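You operate a simulated robot arm through the tools that you are given. There is no shell and no other tool.

You run a simulated robot arm. Do the job below in one go: nothing can be reset, and whatever is moved stays where it is left.

TASK
Tamp the key section flush, turn its catch over it and tag it.
Fine: wooden block, put back; press the yellow tag down along its short edge on the small frame's side; the other catches stay. Set down upright: wooden block.

The check looks at the end state, three seconds after you hand in, the way a careful person would. Anything else that was tipped, shoved, dropped, spilled or broken makes it a failure.

THE ROBOT
A 7-joint arm with a two-finger parallel gripper, fixed in place. Base frame: the origin is at the foot of the arm, x ahead of it, y to its left, z up; the work surface is at about z = 52.9. Lengths are in cm, angles in degrees, forces in N, time in s.
Its first joint turns from -166.0 to 166.0 degrees. Payload 4.4 kg.
The TCP is the grasp point between the finger pads, 2.3 cm short of the fingertips. In the tool frame z runs along the fingers and y along their closing line. Largest opening 9.4 cm; finger width 3.8, thickness 1; the body of the gripper, 5.4 by 9.6 cm, starts 3.9 cm behind the TCP.
Orientation is told as [roll, pitch, yaw] about the base's x, y, z axes, in that order, counted from this pose: with the fingers straight down and closing along the base's y, the tool's x points along the base's -x, its y along +y and its z along -z.

THE INTERFACE
- The arm moves only by the tool send_rows. Its argument "plan" is a list of rows, each a list of 7 numbers: the shift along the base's x, y, z in cm, then the turn, a rotation vector about the base's x, y, z in degrees, then the opening, from 0 (shut) to 1 (fully open). In form: [[dx, dy, dz, wx, wy, wz, hand], ...]. A call has 1 to 20 rows; each row shifts and turns the commanded pose from where the row before left it. Rows are played at 5 a second. More than 5 cm and 8.6 degrees between two rows, or a gripper value outside its range, and nothing of the call is played. A pose out of reach is approached as far as the arm can. The call stops where the force on the tool passes 50 N (or 10 N more than at its start, if that is more) or the arm is blocked; 0.2 s more then pass. The fingers move at their own pace (about 10.8 cm/s each) and stop on an object; they squeeze with about 31 N. The grip force told is the motor's: it shows also when the fingers shut on nothing. Time passes only in rows, and 0.2 s behind the last, so rows that do not move let the fingers close. The reply holds the time, the measured pose of the TCP, the force on the tool along the base axes, the opening and the grip force, in the units named above and with some noise, with the torque about the TCP (base axes, N m) and any sound that the robot's microphone picked up.
- Cameras (640 x 400 px; columns grow to the right, rows downward): "scene" is fixed at [39.97, 65.23, 110.3]; the picture's right is [-0.78, -0.63, 0.00], its down [-0.25, 0.31, -0.92] and it looks along [0.57, -0.72, -0.40] (base axes); focal length 364 px, centre (320, 200). "wrist" rides on the gripper at [8.6, 1.6, -7.5] in the tool frame; the picture's right is [-0.18, 0.98, 0.00], its down [-0.58, -0.11, -0.81] and it looks along [-0.79, -0.15, 0.59] (tool axes); focal length 243 px, centre (320, 200).
- get_image(camera): a new picture of that camera. The clock stands still meanwhile.
- measure_at(camera, pixels): for up to 12 pixels [column, row] of the newest picture of that camera ("zoom" is the newest enlarged one), the place [x, y, z] in the base frame of the surface seen there, good to about 0.2 cm. The clock stands still meanwhile.
- inspect(camera, box): a new picture of the part [left, top, right, bottom] of that camera's present view, enlarged. The clock stands still meanwhile.
- finish_job(): hands the job in; it is judged then, once.

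Unless the task says otherwise, let go and move clear before handing in.

The tools are called after ">>>" by a JSON object that holds its "name" and its "arguments". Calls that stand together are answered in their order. send_rows: Moves the arm, as the interface text tells. Its arguments: {"type":"object","properties":{"plan":{"type":"array"}},"required":["plan"]} The other tools are called the same way: get_image (camera) takes a picture; measure_at (camera, pixels) gives the place of the surface under pixels of a picture; inspect (camera, box) takes an enlarged picture of a part of a camera's view; finish_job () hands the job in.

At the start:

```text
t: 0.0
eef_pos: [73.89, -18.5, 86.5]
ee_rot: [-0.1, 0.0, 0.0]
wrist_force: [0.7, -0.9, 0.6]
torque: [0.0, 0.01, 0.02]
width: 9.38
grip_force: 0.1
```

scene: 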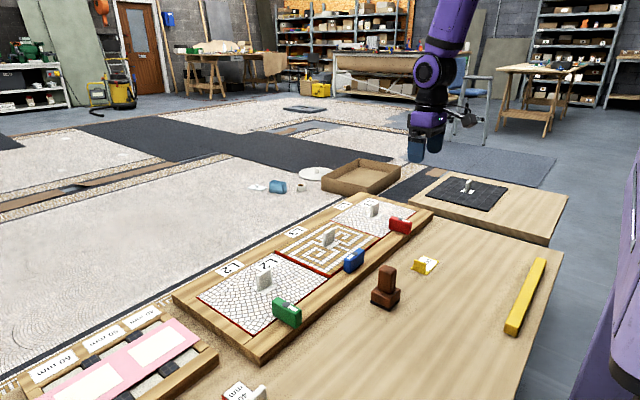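
wrist: 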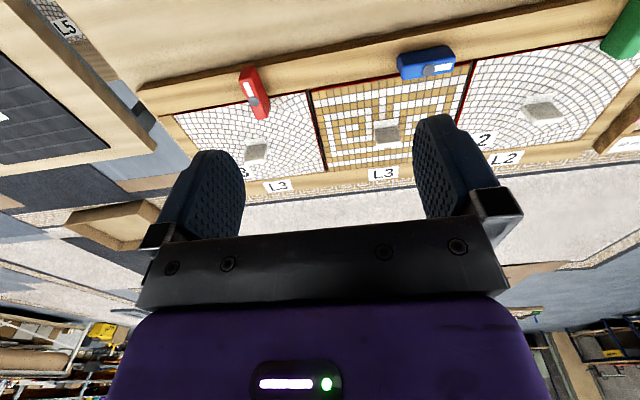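

The scene shows a frame with three mosaic sections (pixels around 265,290; 330,240; 375,215), coloured catches, a wooden tamper block at (385,290), and a yellow tag at (425,265). I'll look closer before moving.

>>> {"name": "inspect", "arguments": {"camera": "scene", "box": [160, 180, 440, 360]}}

>>> {"name": "inspect", "arguments": {"camera": "scene", "box": [0, 290, 280, 400]}}

>>> {"name": "inspect", "arguments": {"camera": "scene", "box": [320, 160, 580, 340]}}

>>> {"name": "inspect", "arguments": {"camera": "wrist", "box": [130, 20, 640, 220]}}

```text
2.22 times, centred on (300, 270) of scene
```

zoom: 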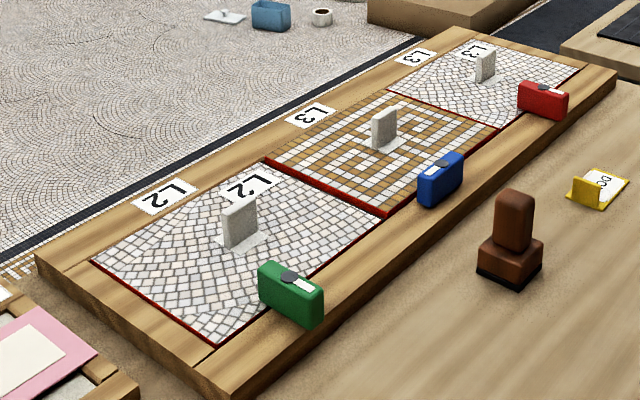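

```text
2.29 times, centred on (140, 345) of scene
```

zoom: 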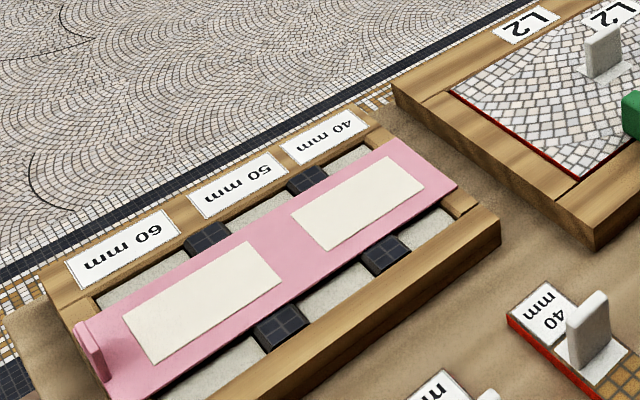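

```text
2.22 times, centred on (450, 250) of scene
```

zoom: 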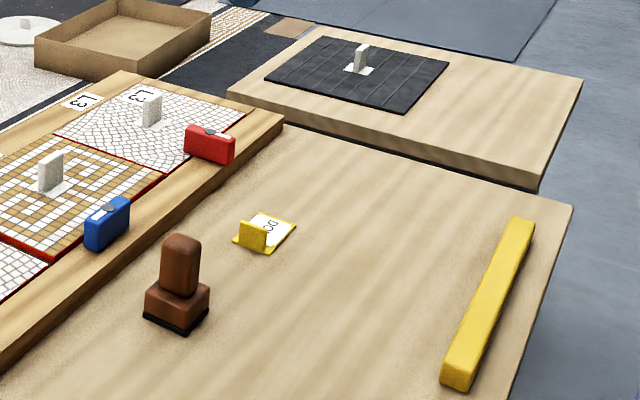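

```text
1.25 times, centred on (385, 120) of wrist
```

zoom: 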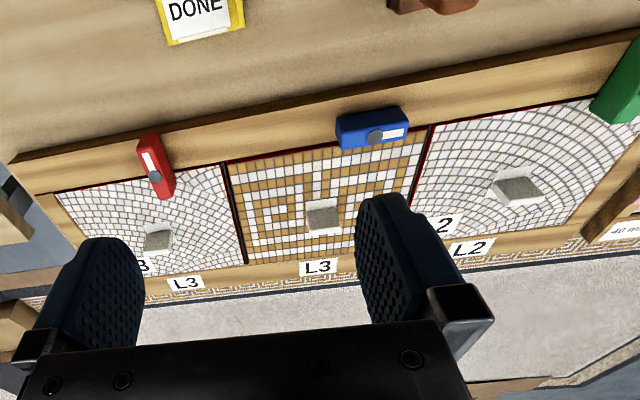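

Middle section shows a Greek-key (meander) pattern with a visible red edge, so it seems to stand proud; the blue catch sits beside it. I'll zoom further on catches, tag and block.

>>> {"name": "inspect", "arguments": {"camera": "scene", "box": [270, 210, 390, 285]}}

>>> {"name": "inspect", "arguments": {"camera": "scene", "box": [320, 190, 440, 265]}}

>>> {"name": "inspect", "arguments": {"camera": "scene", "box": [360, 240, 450, 315]}}

>>> {"name": "inspect", "arguments": {"camera": "scene", "box": [190, 240, 330, 345]}}

>>> {"name": "inspect", "arguments": {"camera": "wrist", "box": [220, 20, 480, 200]}}

>>> {"name": "inspect", "arguments": {"camera": "wrist", "box": [200, 0, 400, 110]}}

```text
5.33 times, centred on (330, 248) of scene
```

zoom: 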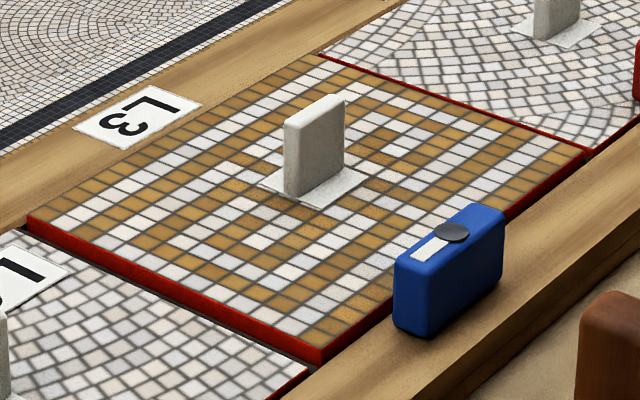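

```text
5.33 times, centred on (380, 228) of scene
```

zoom: 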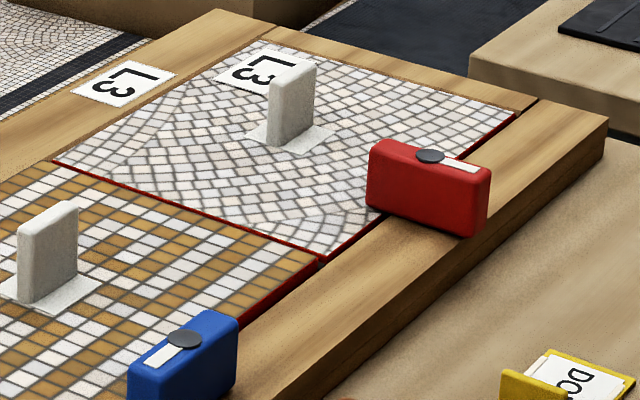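

```text
5.33 times, centred on (405, 278) of scene
```

zoom: 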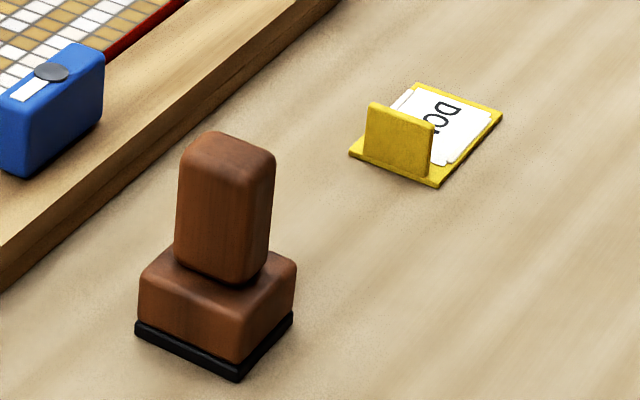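

```text
3.81 times, centred on (260, 292) of scene
```

zoom: 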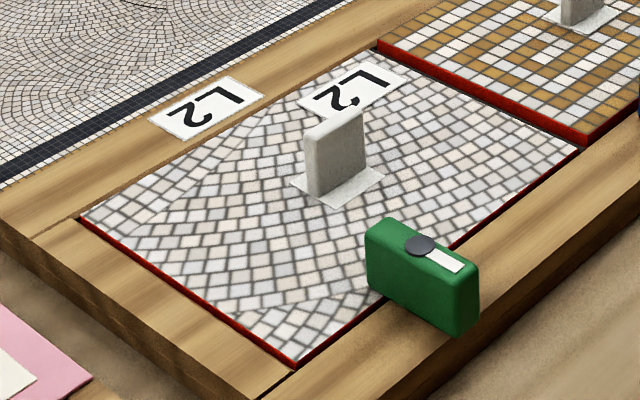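

```text
2.22 times, centred on (350, 110) of wrist
```

zoom: 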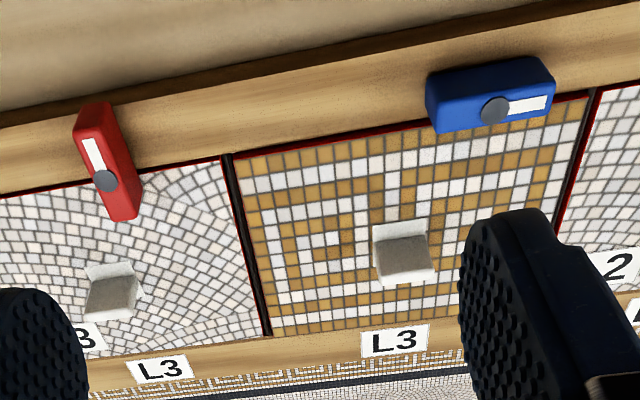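

```text
3.20 times, centred on (300, 55) of wrist
```

zoom: 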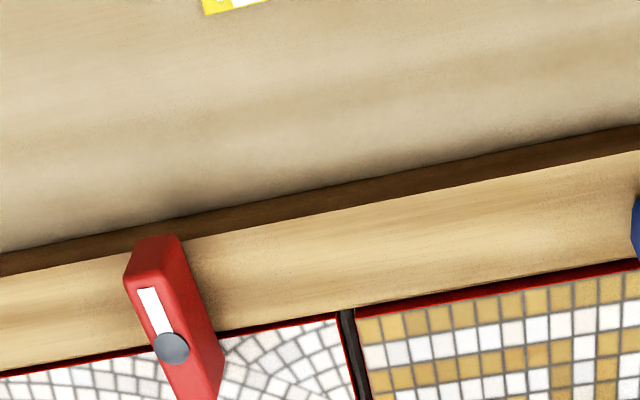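

I'll take fresh pictures and measure the key section, catches, block and tag.

>>> {"name": "get_image", "arguments": {"camera": "scene"}}

>>> {"name": "get_image", "arguments": {"camera": "wrist"}}

>>> {"name": "inspect", "arguments": {"camera": "scene", "box": [270, 210, 390, 285]}}

>>> {"name": "measure_at", "arguments": {"camera": "zoom", "pixels": [[40, 215], [320, 345], [575, 155], [325, 60], [300, 300], [180, 265], [340, 365], [60, 200], [560, 160], [130, 120], [400, 360], [20, 250]]}}

>>> {"name": "measure_at", "arguments": {"camera": "zoom", "pixels": [[450, 232], [430, 250], [405, 255], [495, 212], [405, 320], [500, 260], [440, 335], [290, 140], [335, 105], [320, 185], [270, 185], [370, 175]]}}

```text
taken
```

scene: 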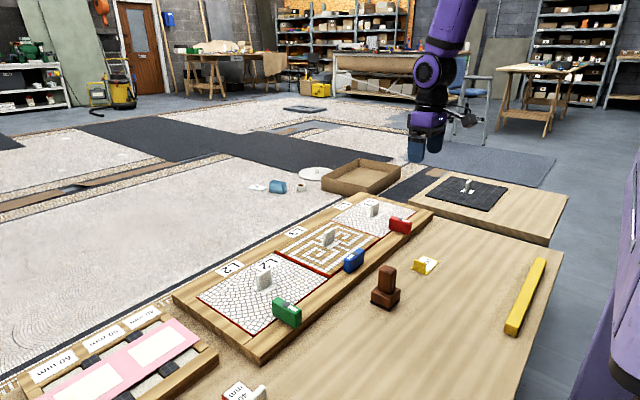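

```text
taken
```

wrist: 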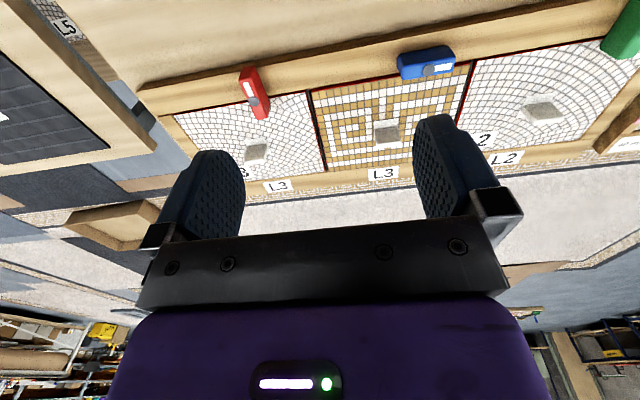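

```text
5.33 times, centred on (330, 248) of scene
```

zoom: 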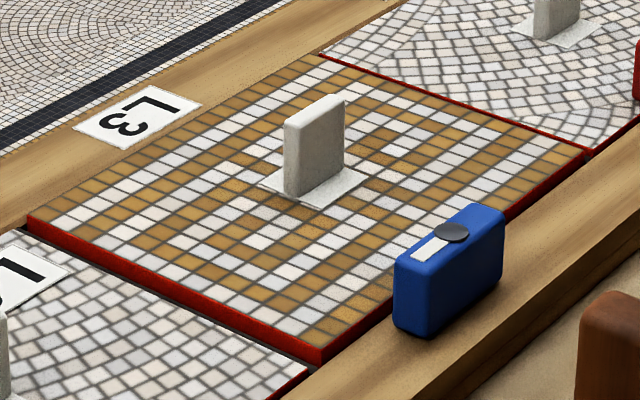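

```text
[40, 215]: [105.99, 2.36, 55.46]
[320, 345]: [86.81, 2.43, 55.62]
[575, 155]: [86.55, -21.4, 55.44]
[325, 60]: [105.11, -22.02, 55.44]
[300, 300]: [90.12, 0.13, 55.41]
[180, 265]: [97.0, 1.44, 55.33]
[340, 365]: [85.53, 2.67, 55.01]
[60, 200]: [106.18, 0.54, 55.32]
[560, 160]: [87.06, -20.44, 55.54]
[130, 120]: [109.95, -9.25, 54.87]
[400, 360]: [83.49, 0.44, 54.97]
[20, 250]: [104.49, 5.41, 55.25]
```

```text
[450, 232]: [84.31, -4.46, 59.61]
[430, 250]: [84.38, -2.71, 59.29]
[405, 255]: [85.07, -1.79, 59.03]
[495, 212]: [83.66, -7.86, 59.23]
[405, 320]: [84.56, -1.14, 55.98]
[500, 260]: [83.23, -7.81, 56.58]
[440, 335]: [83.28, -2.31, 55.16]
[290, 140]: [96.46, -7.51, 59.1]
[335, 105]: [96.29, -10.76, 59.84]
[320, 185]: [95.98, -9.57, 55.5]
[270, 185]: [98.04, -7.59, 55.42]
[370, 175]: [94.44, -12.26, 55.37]
```

Key section spans x≈86.5–106, y≈-22–2.4, so its short edges run along x and the small-frame side is +y (left of scene). I'll measure neighbours' heights, the red/green catches, the tag and block.

>>> {"name": "inspect", "arguments": {"camera": "scene", "box": [190, 240, 330, 345]}}

>>> {"name": "measure_at", "arguments": {"camera": "zoom", "pixels": [[420, 245], [445, 262], [370, 240], [475, 280], [310, 345], [530, 150], [450, 110], [200, 200], [350, 90], [320, 395], [560, 175], [205, 108]]}}

>>> {"name": "inspect", "arguments": {"camera": "scene", "box": [320, 190, 440, 265]}}

>>> {"name": "measure_at", "arguments": {"camera": "zoom", "pixels": [[430, 155], [460, 166], [372, 150], [488, 175], [330, 235], [310, 255], [280, 235], [100, 190], [80, 160], [300, 215], [280, 60], [350, 270]]}}

>>> {"name": "inspect", "arguments": {"camera": "scene", "box": [360, 240, 450, 315]}}

>>> {"name": "measure_at", "arguments": {"camera": "zoom", "pixels": [[352, 153], [415, 86], [499, 119], [437, 183], [371, 103], [432, 123], [400, 140], [460, 140], [428, 180], [365, 150], [450, 200], [425, 95]]}}

>>> {"name": "measure_at", "arguments": {"camera": "zoom", "pixels": [[215, 135], [190, 155], [245, 175], [270, 155], [225, 155], [145, 265], [238, 310], [292, 265], [237, 378], [138, 330], [180, 240], [245, 280]]}}

```text
3.81 times, centred on (260, 292) of scene
```

zoom: 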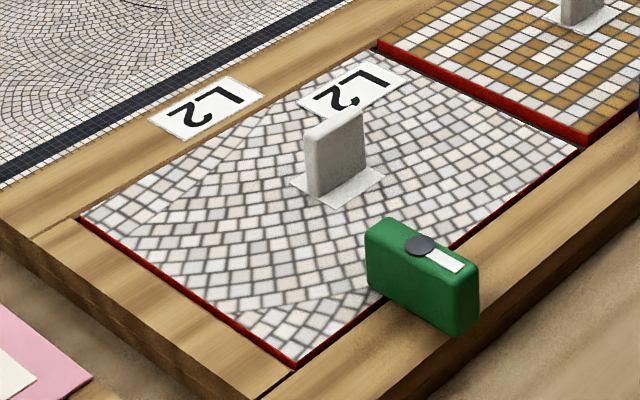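

```text
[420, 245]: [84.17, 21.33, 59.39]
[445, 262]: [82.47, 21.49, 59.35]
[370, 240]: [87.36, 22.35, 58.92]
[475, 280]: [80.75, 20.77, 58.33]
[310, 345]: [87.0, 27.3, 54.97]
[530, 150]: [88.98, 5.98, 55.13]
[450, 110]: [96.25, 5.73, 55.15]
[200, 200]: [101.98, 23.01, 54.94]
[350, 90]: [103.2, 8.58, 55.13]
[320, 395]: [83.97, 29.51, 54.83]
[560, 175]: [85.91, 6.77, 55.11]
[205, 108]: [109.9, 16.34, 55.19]
```

```text
5.33 times, centred on (380, 228) of scene
```

zoom: 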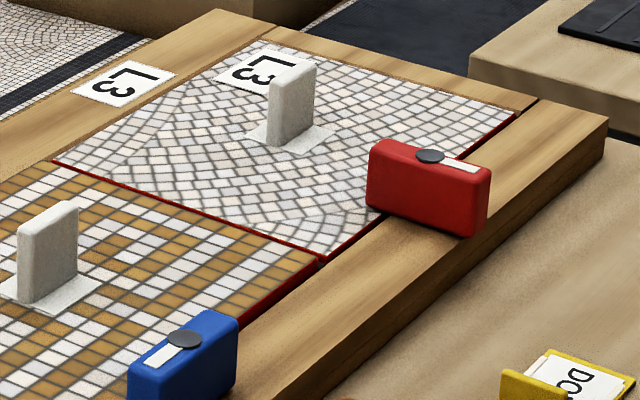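

```text
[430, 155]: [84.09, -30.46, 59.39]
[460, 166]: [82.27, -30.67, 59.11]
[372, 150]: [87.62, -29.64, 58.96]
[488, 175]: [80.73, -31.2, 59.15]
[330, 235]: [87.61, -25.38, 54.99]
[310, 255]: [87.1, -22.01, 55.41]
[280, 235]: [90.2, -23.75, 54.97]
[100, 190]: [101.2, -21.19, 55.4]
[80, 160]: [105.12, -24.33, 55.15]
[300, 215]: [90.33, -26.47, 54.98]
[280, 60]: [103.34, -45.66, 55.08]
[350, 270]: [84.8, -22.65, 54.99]
```

```text
5.33 times, centred on (405, 278) of scene
```

zoom: 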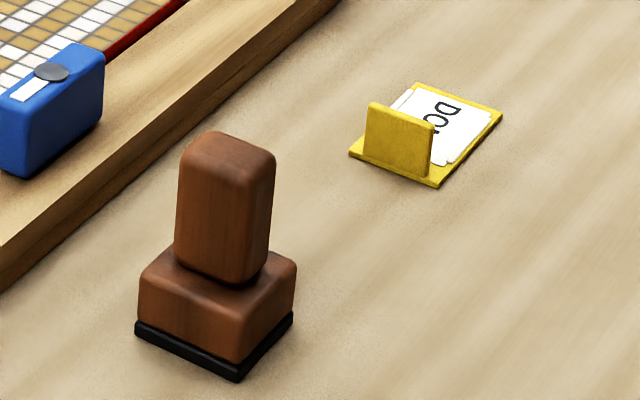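

```text
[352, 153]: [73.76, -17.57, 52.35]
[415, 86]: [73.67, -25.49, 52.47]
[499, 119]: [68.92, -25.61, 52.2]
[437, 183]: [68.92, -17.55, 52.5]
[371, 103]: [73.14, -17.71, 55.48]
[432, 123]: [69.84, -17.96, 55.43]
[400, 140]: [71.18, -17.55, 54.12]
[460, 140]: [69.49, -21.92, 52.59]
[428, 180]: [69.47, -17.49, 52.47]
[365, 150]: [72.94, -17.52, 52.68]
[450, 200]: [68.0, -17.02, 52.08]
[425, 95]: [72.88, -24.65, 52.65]
```

```text
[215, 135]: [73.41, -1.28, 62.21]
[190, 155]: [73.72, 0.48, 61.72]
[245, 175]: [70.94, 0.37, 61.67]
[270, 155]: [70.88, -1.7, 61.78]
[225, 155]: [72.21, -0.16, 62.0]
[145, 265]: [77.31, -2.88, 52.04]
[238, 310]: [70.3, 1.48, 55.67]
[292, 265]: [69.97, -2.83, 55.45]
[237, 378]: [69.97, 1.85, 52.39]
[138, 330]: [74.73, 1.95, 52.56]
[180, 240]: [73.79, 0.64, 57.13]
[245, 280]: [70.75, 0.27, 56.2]
```

Blue catch centre ≈(84.3,-4.5), strip pointing +y whereas red/green strips point -x; key section is ~0.4 cm proud at z≈55.4. I need to be sure which object is the "small frame", so I look at the pink one and at the dark-slab one.

>>> {"name": "inspect", "arguments": {"camera": "scene", "box": [390, 150, 580, 260]}}

>>> {"name": "measure_at", "arguments": {"camera": "zoom", "pixels": [[60, 85], [120, 60], [400, 100], [360, 205], [240, 110], [500, 220], [140, 160], [580, 160], [60, 140], [330, 190], [255, 160], [420, 150]]}}

>>> {"name": "inspect", "arguments": {"camera": "scene", "box": [0, 290, 230, 400]}}

>>> {"name": "measure_at", "arguments": {"camera": "zoom", "pixels": [[450, 55], [600, 185], [60, 250], [300, 130], [300, 200], [440, 160], [560, 120], [50, 260], [350, 250], [400, 300], [140, 330], [480, 120]]}}

>>> {"name": "inspect", "arguments": {"camera": "wrist", "box": [0, 0, 200, 160]}}

>>> {"name": "inspect", "arguments": {"camera": "wrist", "box": [540, 0, 640, 160]}}

```text
3.37 times, centred on (485, 205) of scene
```

zoom: 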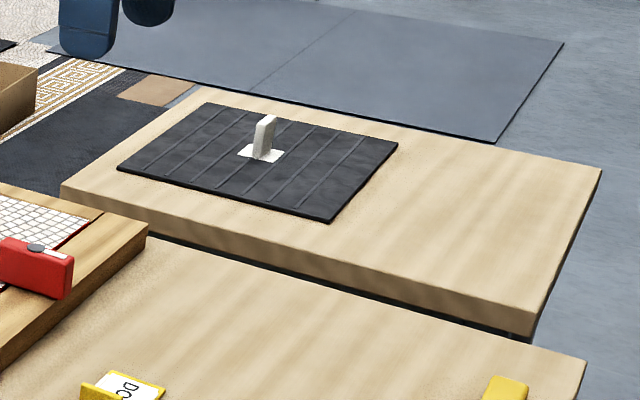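

```text
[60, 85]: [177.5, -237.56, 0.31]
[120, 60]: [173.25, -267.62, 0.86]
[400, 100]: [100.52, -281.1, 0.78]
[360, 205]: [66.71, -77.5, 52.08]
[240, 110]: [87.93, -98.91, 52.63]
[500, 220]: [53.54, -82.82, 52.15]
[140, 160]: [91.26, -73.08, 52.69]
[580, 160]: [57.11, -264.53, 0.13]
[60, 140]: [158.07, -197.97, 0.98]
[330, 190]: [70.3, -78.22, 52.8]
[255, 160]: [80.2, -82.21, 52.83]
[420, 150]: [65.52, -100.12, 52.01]
```

```text
2.78 times, centred on (115, 345) of scene
```

zoom: 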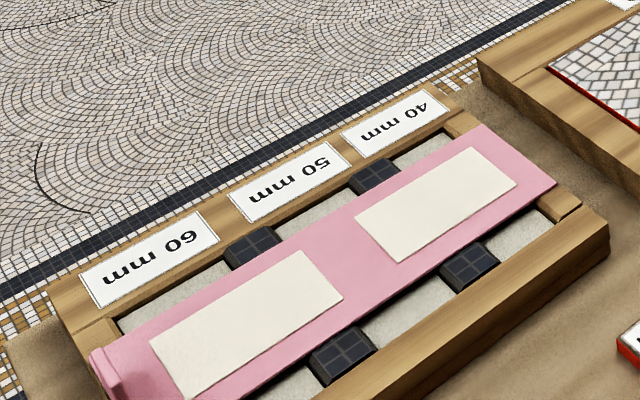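

```text
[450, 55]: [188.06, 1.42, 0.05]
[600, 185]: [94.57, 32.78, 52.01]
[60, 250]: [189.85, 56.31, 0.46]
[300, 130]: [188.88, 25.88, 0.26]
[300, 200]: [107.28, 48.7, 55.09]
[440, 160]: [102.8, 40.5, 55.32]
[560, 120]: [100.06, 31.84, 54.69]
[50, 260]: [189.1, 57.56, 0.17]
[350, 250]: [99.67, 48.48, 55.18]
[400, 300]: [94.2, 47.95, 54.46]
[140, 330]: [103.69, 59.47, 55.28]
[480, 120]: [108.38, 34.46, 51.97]
```

```text
2.50 times, centred on (100, 80) of wrist
```

zoom: 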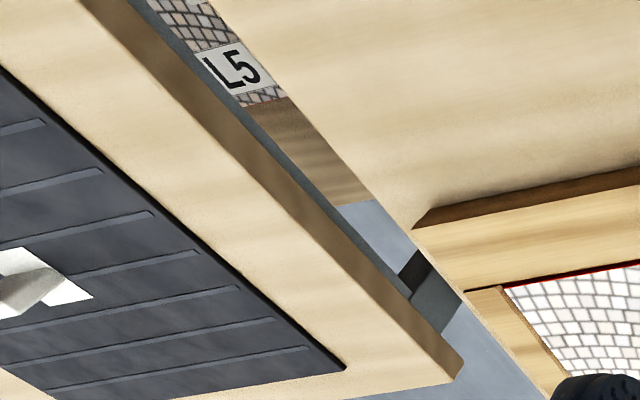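

```text
2.50 times, centred on (590, 80) of wrist
```

zoom: 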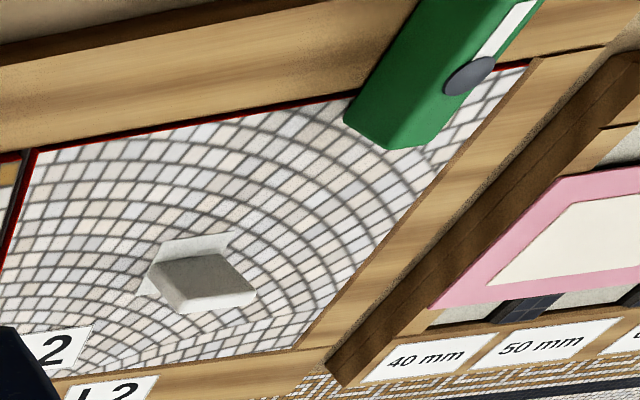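

The pink rack at +y (scene lower left) is the small frame; the dark slab lies on a separate table at -y. I'll now move above the wooden block (handle centre ≈(72.3,-0.6), top z≈62).

>>> {"name": "send_rows", "arguments": {"plan": [[-0.27, 2.98, -2.2, 0, 0, 0, 1], [-0.27, 2.98, -2.2, 0, 0, 0, 1], [-0.27, 2.98, -2.2, 0, 0, 0, 1], [-0.26, 2.98, -2.2, 0, 0, 0, 1], [-0.26, 2.98, -2.2, 0, 0, 0, 1], [-0.26, 3.0, -2.2, 0, 0, 0, 1], [0, 0, 0, 0, 0, 0, 1]]}}

>>> {"name": "get_image", "arguments": {"camera": "wrist"}}

>>> {"name": "get_image", "arguments": {"camera": "scene"}}

```text
t: 1.6
eef_pos: [72.19, -0.49, 73.17]
ee_rot: [-0.2, 0.0, 0.1]
wrist_force: [-0.2, -0.7, -1.1]
torque: [0.02, 0.02, 0.0]
width: 9.4
grip_force: 0.0
```

```text
taken
```

wrist: 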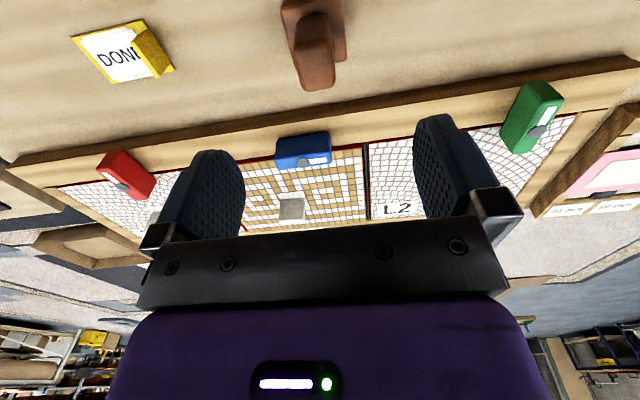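

```text
taken
```

scene: 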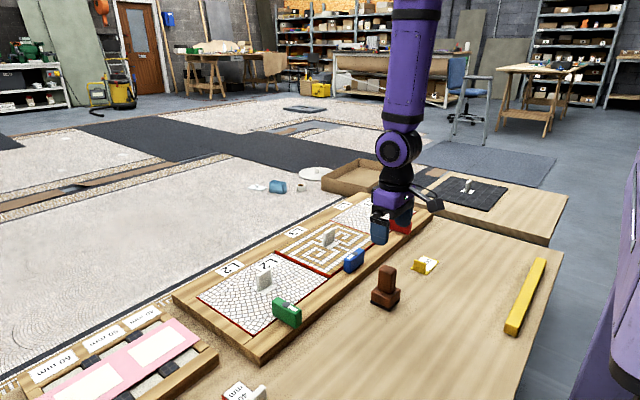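

The block's handle appears at (312,50) in the wrist view, between the fingers. I'll measure its faces closely from here.

>>> {"name": "inspect", "arguments": {"camera": "wrist", "box": [250, 0, 390, 100]}}

>>> {"name": "measure_at", "arguments": {"camera": "wrist", "pixels": [[306, 76], [334, 72], [300, 30], [326, 25], [315, 50], [295, 50], [310, 20], [283, 10], [345, 5], [341, 40], [287, 30], [315, 80]]}}

>>> {"name": "inspect", "arguments": {"camera": "scene", "box": [360, 255, 415, 315]}}

```text
4.00 times, centred on (320, 50) of wrist
```

zoom: 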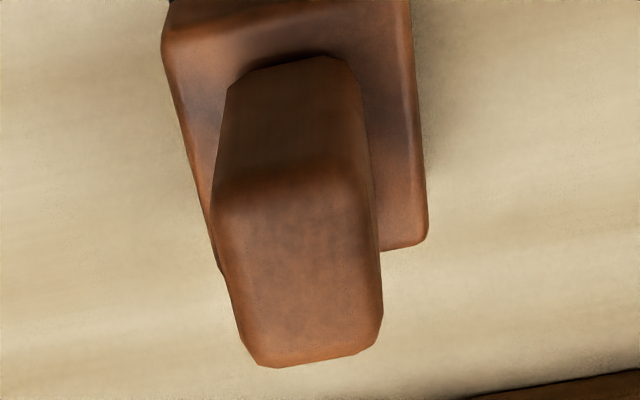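

```text
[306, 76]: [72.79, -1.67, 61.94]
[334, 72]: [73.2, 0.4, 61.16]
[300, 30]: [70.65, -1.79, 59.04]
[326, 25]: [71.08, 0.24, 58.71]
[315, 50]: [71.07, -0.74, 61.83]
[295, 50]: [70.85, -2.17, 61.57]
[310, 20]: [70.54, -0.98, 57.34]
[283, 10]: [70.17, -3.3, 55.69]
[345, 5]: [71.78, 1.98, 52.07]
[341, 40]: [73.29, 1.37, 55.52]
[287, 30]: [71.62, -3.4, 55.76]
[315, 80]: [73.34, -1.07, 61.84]
```

```text
6.67 times, centred on (388, 285) of scene
```

zoom: 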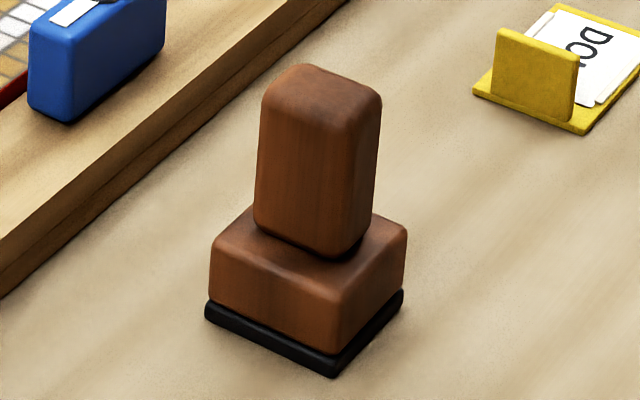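

Handle spans x≈70.6–73.5, y≈-2.1–0.5, top z≈61.9, base top z≈55.7. I descend to TCP z≈58.7 and grip it across y.

>>> {"name": "send_rows", "arguments": {"plan": [[0, -0.2, -3.0, 0, 0, 0, 1], [0, 0, -3.0, 0, 0, 0, 1], [0, 0, -3.0, 0, 0, 0, 1], [0, 0, -2.5, 0, 0, 0, 1], [0, 0, -1.5, 0, 0, 0, 1], [0, 0, -1.45, 0, 0, 0, 1], [0, 0, 0, 0, 0, 0, 1]]}}

>>> {"name": "get_image", "arguments": {"camera": "scene"}}

```text
t: 3.2
eef_pos: [72.26, -0.76, 58.8]
ee_rot: [-0.1, 0.0, 0.0]
wrist_force: [0.7, -0.7, 0.9]
torque: [0.02, 0.0, 0.01]
width: 9.39
grip_force: 0.2
```

```text
taken
```

scene: 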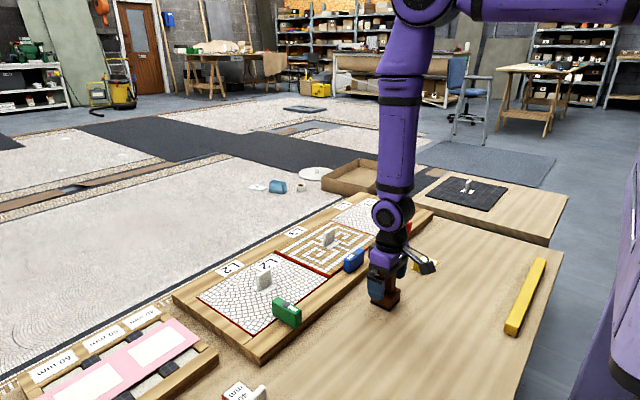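

The gripper straddles the handle at (385,285) with no contact. I close the fingers on it.

>>> {"name": "send_rows", "arguments": {"plan": [[0, 0, 0, 0, 0, 0, 0.25], [0, 0, 0, 0, 0, 0, 0.1], [0, 0, 0, 0, 0, 0, 0], [0, 0, 0, 0, 0, 0, 0], [0, 0, 0, 0, 0, 0, 0]]}}

```text
t: 4.4
eef_pos: [72.3, -0.81, 58.77]
ee_rot: [-0.1, -0.1, 0.0]
wrist_force: [0.5, -1.1, -0.3]
torque: [0.0, -0.02, -0.01]
width: 2.97
grip_force: 31.1
```

Width 2.97 with 31 N: the handle is held. I lift 10 cm and check.

>>> {"name": "send_rows", "arguments": {"plan": [[0, 0, 1.0, 0, 0, 0, 0], [0, 0, 2.0, 0, 0, 0, 0], [0, 0, 3.5, 0, 0, 0, 0], [0, 0, 3.5, 0, 0, 0, 0], [0, 0, 0, 0, 0, 0, 0]]}}

>>> {"name": "get_image", "arguments": {"camera": "scene"}}

>>> {"name": "get_image", "arguments": {"camera": "wrist"}}

```text
t: 5.6
eef_pos: [72.26, -0.85, 68.98]
ee_rot: [-0.1, 0.0, 0.0]
wrist_force: [0.3, -0.5, -2.0]
torque: [0.0, 0.01, -0.01]
width: 2.99
grip_force: 31.0
```

```text
taken
```

scene: 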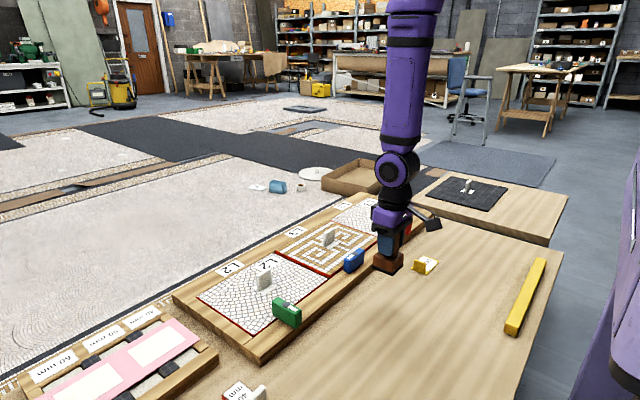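

```text
taken
```

wrist: 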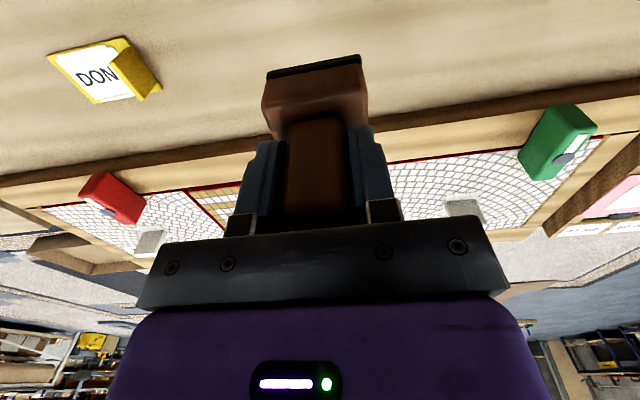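

Block is held upright at (388,262). I move over the key section between the near rail and its handle, to (91.2,-9.6).

>>> {"name": "send_rows", "arguments": {"plan": [[3.16, -1.46, 0, 0, 0, 0, 0], [3.16, -1.46, 0, 0, 0, 0, 0], [3.16, -1.46, 0, 0, 0, 0, 0], [3.16, -1.46, 0, 0, 0, 0, 0], [3.16, -1.46, 0, 0, 0, 0, 0], [3.14, -1.46, 0, 0, 0, 0, 0], [0, 0, 0, 0, 0, 0, 0]]}}

>>> {"name": "get_image", "arguments": {"camera": "scene"}}

>>> {"name": "get_image", "arguments": {"camera": "wrist"}}

>>> {"name": "inspect", "arguments": {"camera": "scene", "box": [270, 190, 410, 285]}}

```text
t: 7.2
eef_pos: [91.37, -9.62, 68.88]
ee_rot: [-0.1, 0.0, 0.0]
wrist_force: [0.6, 0.5, -1.9]
torque: [-0.01, 0.03, -0.01]
width: 2.97
grip_force: 31.2
```

```text
taken
```

scene: 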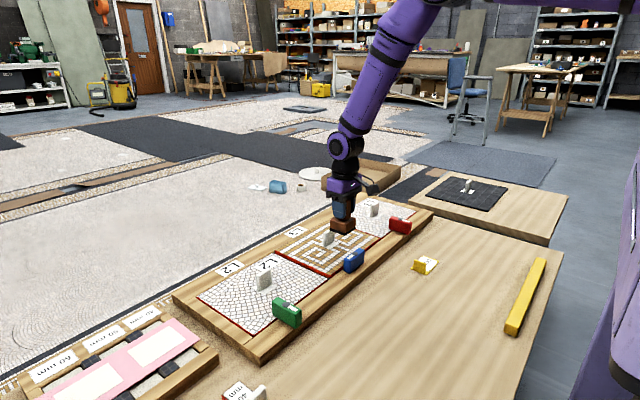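

```text
taken
```

wrist: 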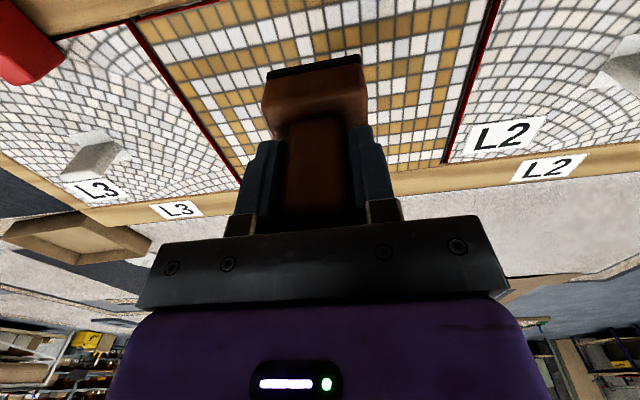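

```text
4.21 times, centred on (340, 238) of scene
```

zoom: 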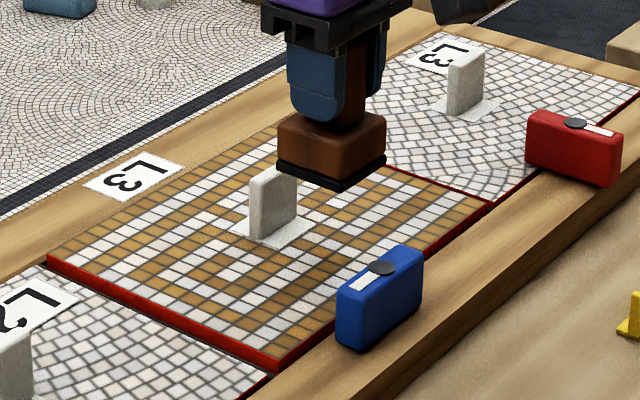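

Block hangs over the section clear of the grey handle (zoom 285,195). I lower quickly to 1.5 cm above, then in fine steps.

>>> {"name": "send_rows", "arguments": {"plan": [[-0.1, 0, -2.0, 0, 0, 0, 0], [0, 0, -2.0, 0, 0, 0, 0], [0, 0, -1.2, 0, 0, 0, 0], [0, 0, -0.5, 0, 0, 0, 0], [0, 0, -0.3, 0, 0, 0, 0], [0, 0, -0.3, 0, 0, 0, 0], [0, 0, -0.2, 0, 0, 0, 0], [0, 0, 0, 0, 0, 0, 0]]}}

>>> {"name": "inspect", "arguments": {"camera": "scene", "box": [270, 190, 410, 285]}}

```text
t: 9.0
eef_pos: [91.13, -9.46, 62.34]
ee_rot: [-0.1, 0.1, 0.1]
wrist_force: [0.1, -0.4, -2.7]
torque: [-0.03, 0.01, 0.03]
width: 2.97
grip_force: 31.3
```

```text
4.21 times, centred on (340, 238) of scene
```

zoom: 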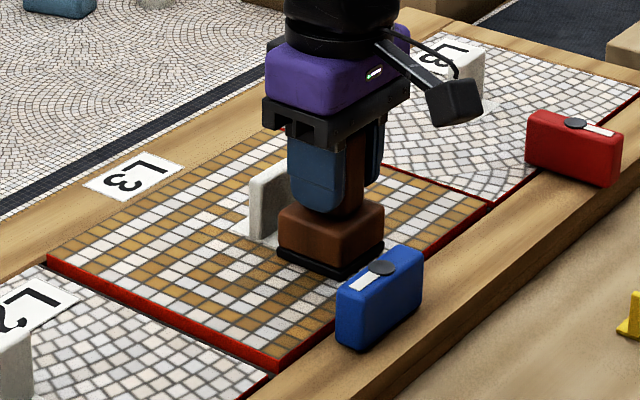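

The block is just above the section with no contact force yet. I press down in 0.15 cm steps, watching the force.

>>> {"name": "send_rows", "arguments": {"plan": [[0, 0, -0.15, 0, 0, 0, 0], [0, 0, -0.15, 0, 0, 0, 0], [0, 0, -0.15, 0, 0, 0, 0], [0, 0, -0.1, 0, 0, 0, 0], [0, 0, 0, 0, 0, 0, 0]]}}

```text
t: 10.2
eef_pos: [91.12, -9.5, 61.68]
ee_rot: [-0.1, 0.0, 0.1]
wrist_force: [-1.4, -0.6, 0.4]
torque: [0.06, 0.02, 0.04]
width: 3.0
grip_force: 31.2
```

Force rose by ~3 N (from -2.7 to +0.4), so contact has just begun around z=61.7. I continue pressing.

>>> {"name": "send_rows", "arguments": {"plan": [[0, 0, -0.1, 0, 0, 0, 0], [0, 0, -0.1, 0, 0, 0, 0], [0, 0, 0, 0, 0, 0, 0]]}}

>>> {"name": "inspect", "arguments": {"camera": "scene", "box": [270, 190, 410, 285]}}

```text
t: 11.0
eef_pos: [91.22, -9.44, 61.65]
ee_rot: [-0.1, -0.1, 0.1]
wrist_force: [-7.6, -0.6, 22.9]
torque: [0.27, 0.25, 0.03]
width: 2.99
grip_force: 31.2
```

```text
4.21 times, centred on (340, 238) of scene
```

zoom: 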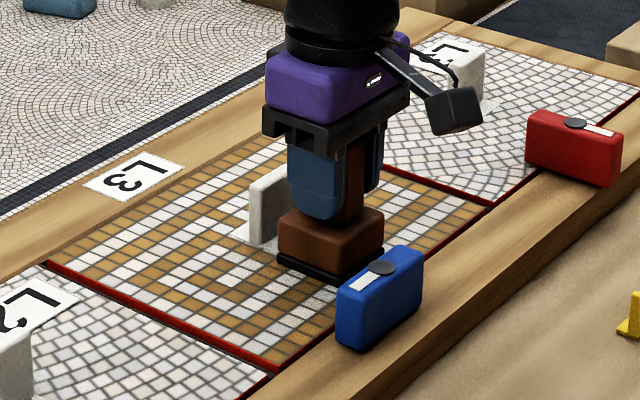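

The red edge along the +y side (zoom 50–275, 262–370) became much thinner: the section has gone down. I measure how flush it is now.

>>> {"name": "inspect", "arguments": {"camera": "scene", "box": [275, 220, 345, 280]}}

>>> {"name": "measure_at", "arguments": {"camera": "scene", "pixels": [[285, 248], [295, 255], [310, 262], [325, 268], [330, 262], [280, 253], [300, 262], [320, 275], [372, 236], [380, 232], [320, 240], [345, 275]]}}

>>> {"name": "inspect", "arguments": {"camera": "scene", "box": [345, 210, 415, 270]}}

```text
6.67 times, centred on (310, 250) of scene
```

zoom: 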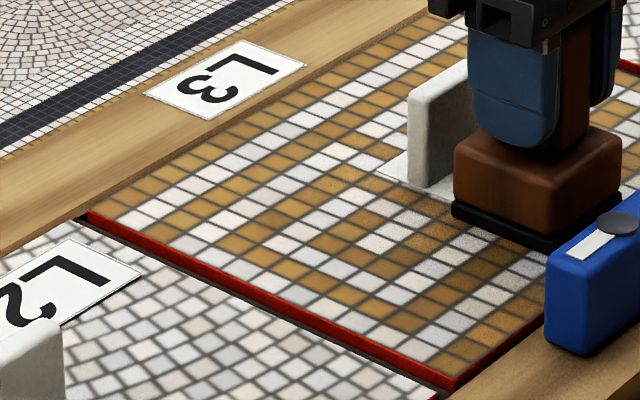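

```text
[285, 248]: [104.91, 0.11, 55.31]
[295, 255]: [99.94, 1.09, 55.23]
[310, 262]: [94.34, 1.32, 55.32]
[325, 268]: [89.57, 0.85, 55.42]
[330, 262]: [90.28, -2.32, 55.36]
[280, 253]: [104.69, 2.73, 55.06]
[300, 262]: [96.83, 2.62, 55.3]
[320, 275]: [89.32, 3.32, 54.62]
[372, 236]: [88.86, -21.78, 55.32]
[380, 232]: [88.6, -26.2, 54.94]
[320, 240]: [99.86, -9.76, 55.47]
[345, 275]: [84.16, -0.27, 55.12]
```

```text
6.67 times, centred on (380, 240) of scene
```

zoom: 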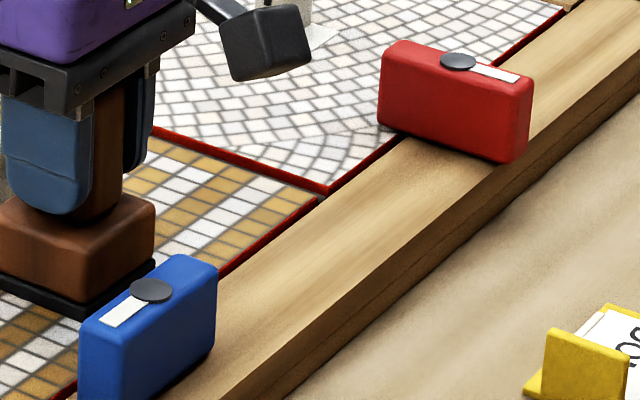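

A narrow red edge still shows along +y (zoom 90–455, 215–385), so it's not fully down. I press further in small steps.

>>> {"name": "send_rows", "arguments": {"plan": [[0, 0, -0.08, 0, 0, 0, 0], [0, 0, -0.08, 0, 0, 0, 0], [0, 0, 0, 0, 0, 0, 0], [0, 0, 0, 0, 0, 0, 0]]}}

>>> {"name": "inspect", "arguments": {"camera": "scene", "box": [275, 220, 345, 280]}}

```text
t: 12.0
eef_pos: [91.21, -9.46, 61.55]
ee_rot: [-0.1, -0.1, 0.1]
wrist_force: [1.3, -0.3, 24.7]
torque: [0.26, -0.2, -0.05]
width: 2.99
grip_force: 31.0
```

```text
6.67 times, centred on (310, 250) of scene
```

zoom: 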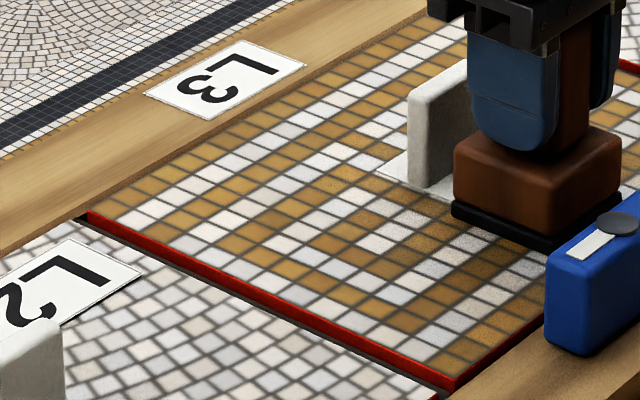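

Force stays ≈25 N while it sinks slowly (61.65→61.55). I keep pressing.

>>> {"name": "send_rows", "arguments": {"plan": [[0, 0, -0.08, 0, 0, 0, 0], [0, 0, -0.08, 0, 0, 0, 0], [0, 0, -0.08, 0, 0, 0, 0], [0, 0, 0, 0, 0, 0, 0], [0, 0, 0, 0, 0, 0, 0]]}}

>>> {"name": "inspect", "arguments": {"camera": "scene", "box": [275, 220, 345, 280]}}

```text
t: 13.2
eef_pos: [91.27, -9.52, 61.26]
ee_rot: [-0.2, -0.1, 0.0]
wrist_force: [-0.1, -2.4, 24.5]
torque: [0.26, 0.05, -0.01]
width: 2.96
grip_force: 30.9
```

```text
6.67 times, centred on (310, 250) of scene
```

zoom: 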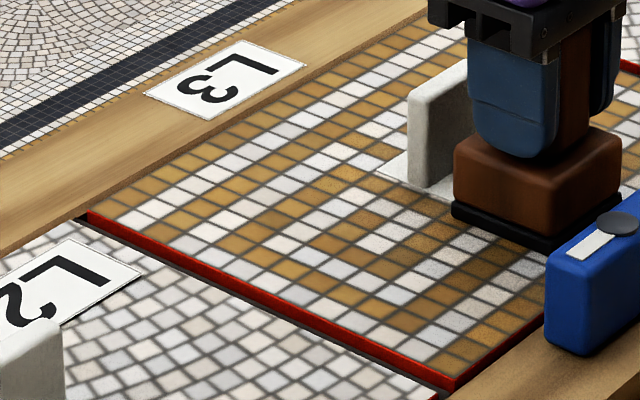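

The fingers are slipping down the handle at ~25 N (finger bottom moved from row 147 to 155 in zoom) while the block stays. I'll continue down until the palm/fingertips seat on the block so that it can push harder.

>>> {"name": "send_rows", "arguments": {"plan": [[0, 0, -0.1, 0, 0, 0, 0], [0, 0, -0.1, 0, 0, 0, 0], [0, 0, -0.1, 0, 0, 0, 0], [0, 0, 0, 0, 0, 0, 0]]}}

>>> {"name": "inspect", "arguments": {"camera": "scene", "box": [275, 220, 345, 280]}}

```text
t: 14.2
eef_pos: [91.29, -9.41, 60.94]
ee_rot: [-0.1, -0.1, 0.0]
wrist_force: [-1.4, 0.5, 20.3]
torque: [0.32, -0.14, 0.31]
width: 2.97
grip_force: 30.6
```

```text
6.67 times, centred on (310, 250) of scene
```

zoom: 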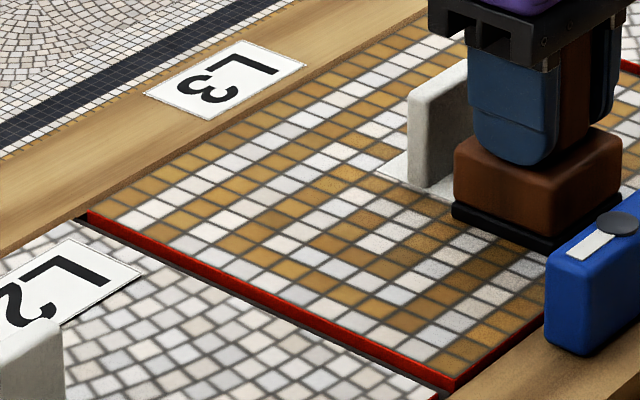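

Still slipping (fingers lower by ~0.7 in total). A bit more until the palm meets the handle top.

>>> {"name": "send_rows", "arguments": {"plan": [[0, 0, -0.1, 0, 0, 0, 0], [0, 0, -0.08, 0, 0, 0, 0], [0, 0, -0.06, 0, 0, 0, 0], [0, 0, 0, 0, 0, 0, 0]]}}

>>> {"name": "inspect", "arguments": {"camera": "scene", "box": [275, 220, 345, 280]}}

```text
t: 15.2
eef_pos: [91.13, -9.47, 60.77]
ee_rot: [-0.2, -0.1, 0.0]
wrist_force: [-4.4, 4.3, 33.9]
torque: [0.49, 0.24, -0.02]
width: 2.99
grip_force: 30.2
```

```text
6.67 times, centred on (310, 250) of scene
```

zoom: 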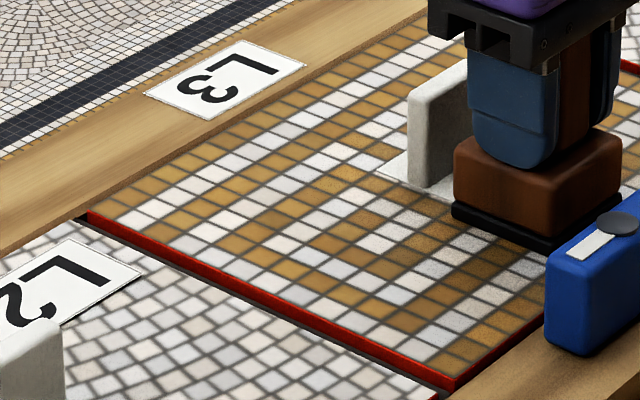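

Force is now 34 N with the palm seated. I measure the key section against its neighbours to see how flush it is.

>>> {"name": "measure_at", "arguments": {"camera": "scene", "pixels": [[285, 247], [290, 250], [296, 254], [303, 257], [311, 261], [319, 264], [326, 267], [315, 255], [305, 250], [300, 245], [295, 245], [330, 264]]}}

>>> {"name": "measure_at", "arguments": {"camera": "scene", "pixels": [[280, 262], [285, 266], [290, 268], [297, 270], [302, 274], [308, 276], [314, 279], [295, 275], [290, 280], [285, 275], [275, 280], [300, 283]]}}

>>> {"name": "inspect", "arguments": {"camera": "scene", "box": [345, 210, 415, 270]}}

>>> {"name": "get_image", "arguments": {"camera": "wrist"}}

```text
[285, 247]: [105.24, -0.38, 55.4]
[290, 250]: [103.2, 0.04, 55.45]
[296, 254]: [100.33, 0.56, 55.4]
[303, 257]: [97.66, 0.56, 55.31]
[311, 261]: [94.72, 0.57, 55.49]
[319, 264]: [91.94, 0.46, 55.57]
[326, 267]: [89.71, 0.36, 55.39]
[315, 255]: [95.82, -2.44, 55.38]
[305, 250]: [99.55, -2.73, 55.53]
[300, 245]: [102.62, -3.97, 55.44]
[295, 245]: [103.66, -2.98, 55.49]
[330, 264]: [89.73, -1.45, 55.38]
```

```text
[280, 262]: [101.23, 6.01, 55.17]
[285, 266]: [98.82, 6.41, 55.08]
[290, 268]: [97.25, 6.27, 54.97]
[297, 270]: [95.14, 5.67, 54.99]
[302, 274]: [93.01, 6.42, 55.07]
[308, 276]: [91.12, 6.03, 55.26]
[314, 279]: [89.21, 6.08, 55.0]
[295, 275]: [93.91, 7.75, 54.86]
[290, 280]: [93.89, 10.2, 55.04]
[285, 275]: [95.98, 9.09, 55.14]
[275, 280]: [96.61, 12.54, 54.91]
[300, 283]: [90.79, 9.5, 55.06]
```

```text
6.67 times, centred on (380, 240) of scene
```

zoom: 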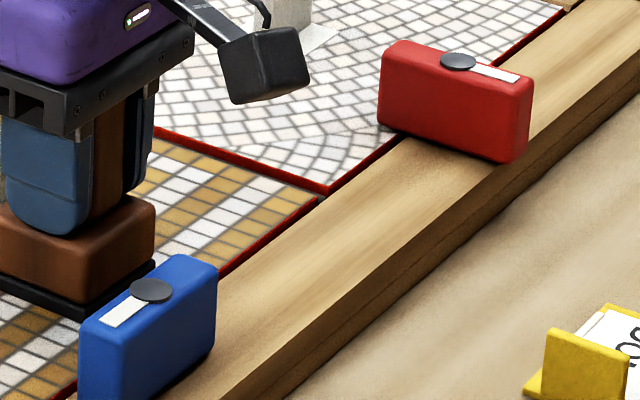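

```text
taken
```

wrist: 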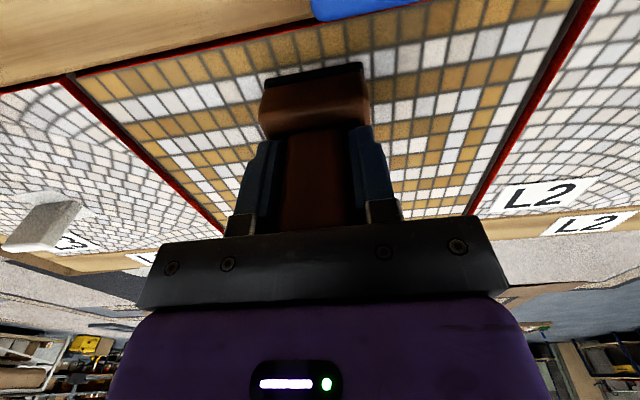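

Those readings came from the older "scene" picture, taken before pressing. I take a fresh one and measure again.

>>> {"name": "get_image", "arguments": {"camera": "scene"}}

>>> {"name": "measure_at", "arguments": {"camera": "scene", "pixels": [[285, 248], [290, 251], [296, 255], [303, 258], [311, 262], [319, 265], [326, 268], [315, 256], [305, 251], [300, 246], [295, 246], [330, 265]]}}

>>> {"name": "measure_at", "arguments": {"camera": "scene", "pixels": [[280, 262], [285, 266], [290, 268], [297, 270], [302, 274], [308, 276], [314, 279], [375, 232], [370, 237], [367, 233], [382, 228], [390, 222]]}}

```text
taken
```

scene: 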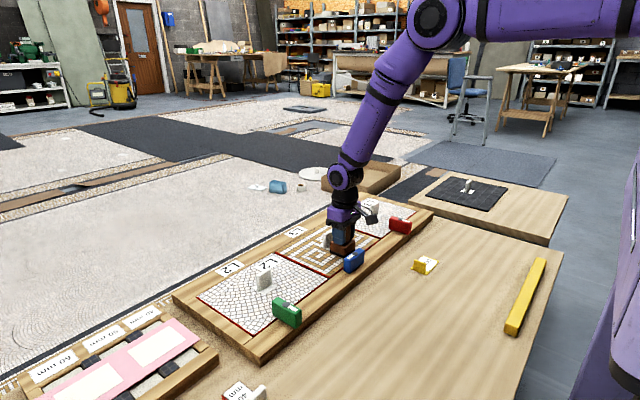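

```text
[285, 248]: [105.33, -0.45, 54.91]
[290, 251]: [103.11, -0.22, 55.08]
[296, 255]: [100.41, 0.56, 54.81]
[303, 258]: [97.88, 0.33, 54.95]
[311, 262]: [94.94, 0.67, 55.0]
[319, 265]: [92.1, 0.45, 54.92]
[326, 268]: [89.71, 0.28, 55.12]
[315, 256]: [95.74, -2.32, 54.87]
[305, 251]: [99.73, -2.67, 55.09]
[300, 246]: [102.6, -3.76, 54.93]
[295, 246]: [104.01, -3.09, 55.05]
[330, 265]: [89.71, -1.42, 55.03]
```

```text
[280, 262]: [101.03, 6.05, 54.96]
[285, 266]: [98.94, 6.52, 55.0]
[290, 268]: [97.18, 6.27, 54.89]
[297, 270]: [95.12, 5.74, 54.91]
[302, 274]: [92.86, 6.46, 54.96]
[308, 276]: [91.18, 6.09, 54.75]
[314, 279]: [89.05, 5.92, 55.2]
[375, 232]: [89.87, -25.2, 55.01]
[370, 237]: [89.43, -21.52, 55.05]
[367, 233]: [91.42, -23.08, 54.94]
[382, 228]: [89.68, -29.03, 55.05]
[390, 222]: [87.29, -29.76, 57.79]
```

Key section now averages z≈54.98 versus ≈54.95/55.0 for its neighbours: flush. I lift the block off and check that it stays down.

>>> {"name": "send_rows", "arguments": {"plan": [[0, 0, 0.2, 0, 0, 0, 0], [0, 0, 0.3, 0, 0, 0, 0], [0, 0, 0.8, 0, 0, 0, 0], [0, 0, 2.0, 0, 0, 0, 0], [0, 0, 3.0, 0, 0, 0, 0], [0, 0, 2.0, 0, 0, 0, 0], [0, 0, 0, 0, 0, 0, 0]]}}

>>> {"name": "get_image", "arguments": {"camera": "scene"}}

>>> {"name": "get_image", "arguments": {"camera": "wrist"}}

>>> {"name": "inspect", "arguments": {"camera": "scene", "box": [270, 190, 410, 285]}}

>>> {"name": "measure_at", "arguments": {"camera": "scene", "pixels": [[285, 248], [296, 255], [311, 262], [326, 268], [315, 256], [300, 246], [340, 225], [350, 250], [360, 245], [370, 240], [350, 232], [335, 255]]}}

```text
t: 16.8
eef_pos: [91.18, -9.47, 68.98]
ee_rot: [-0.1, 0.0, 0.1]
wrist_force: [-0.3, 0.9, -2.2]
torque: [0.01, 0.03, 0.01]
width: 3.0
grip_force: 31.0
```

```text
taken
```

scene: 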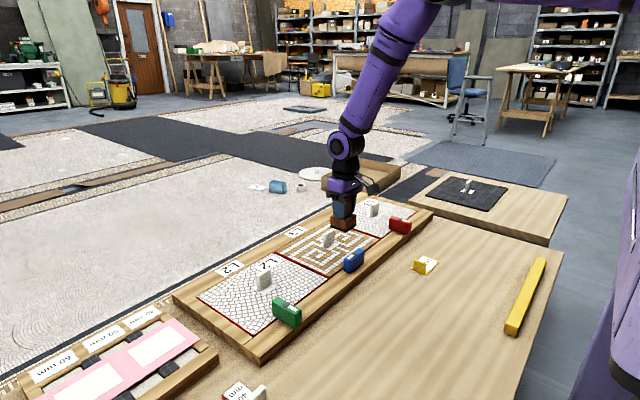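

```text
taken
```

wrist: 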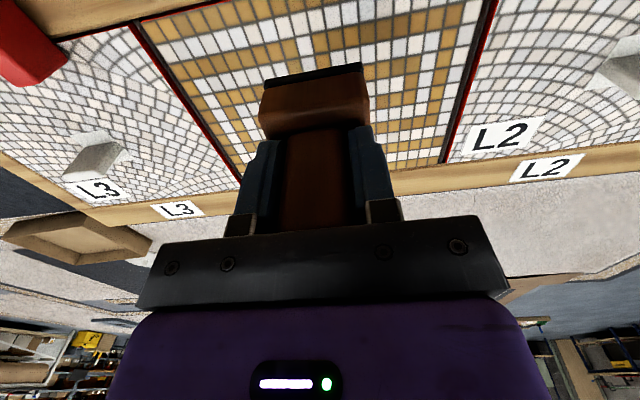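

```text
4.21 times, centred on (340, 238) of scene
```

zoom: 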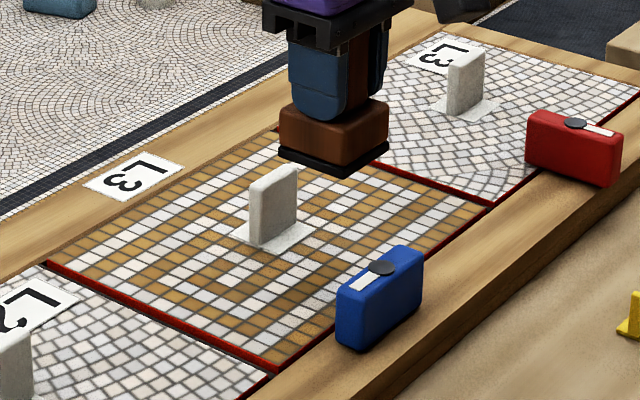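

```text
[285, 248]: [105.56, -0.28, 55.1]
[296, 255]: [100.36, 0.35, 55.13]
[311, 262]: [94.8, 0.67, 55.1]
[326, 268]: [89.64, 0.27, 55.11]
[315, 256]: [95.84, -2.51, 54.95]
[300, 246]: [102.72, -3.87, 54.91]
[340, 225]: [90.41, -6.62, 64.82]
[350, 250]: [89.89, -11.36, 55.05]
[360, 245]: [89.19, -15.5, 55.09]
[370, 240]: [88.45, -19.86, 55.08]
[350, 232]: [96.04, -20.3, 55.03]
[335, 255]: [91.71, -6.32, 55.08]
```

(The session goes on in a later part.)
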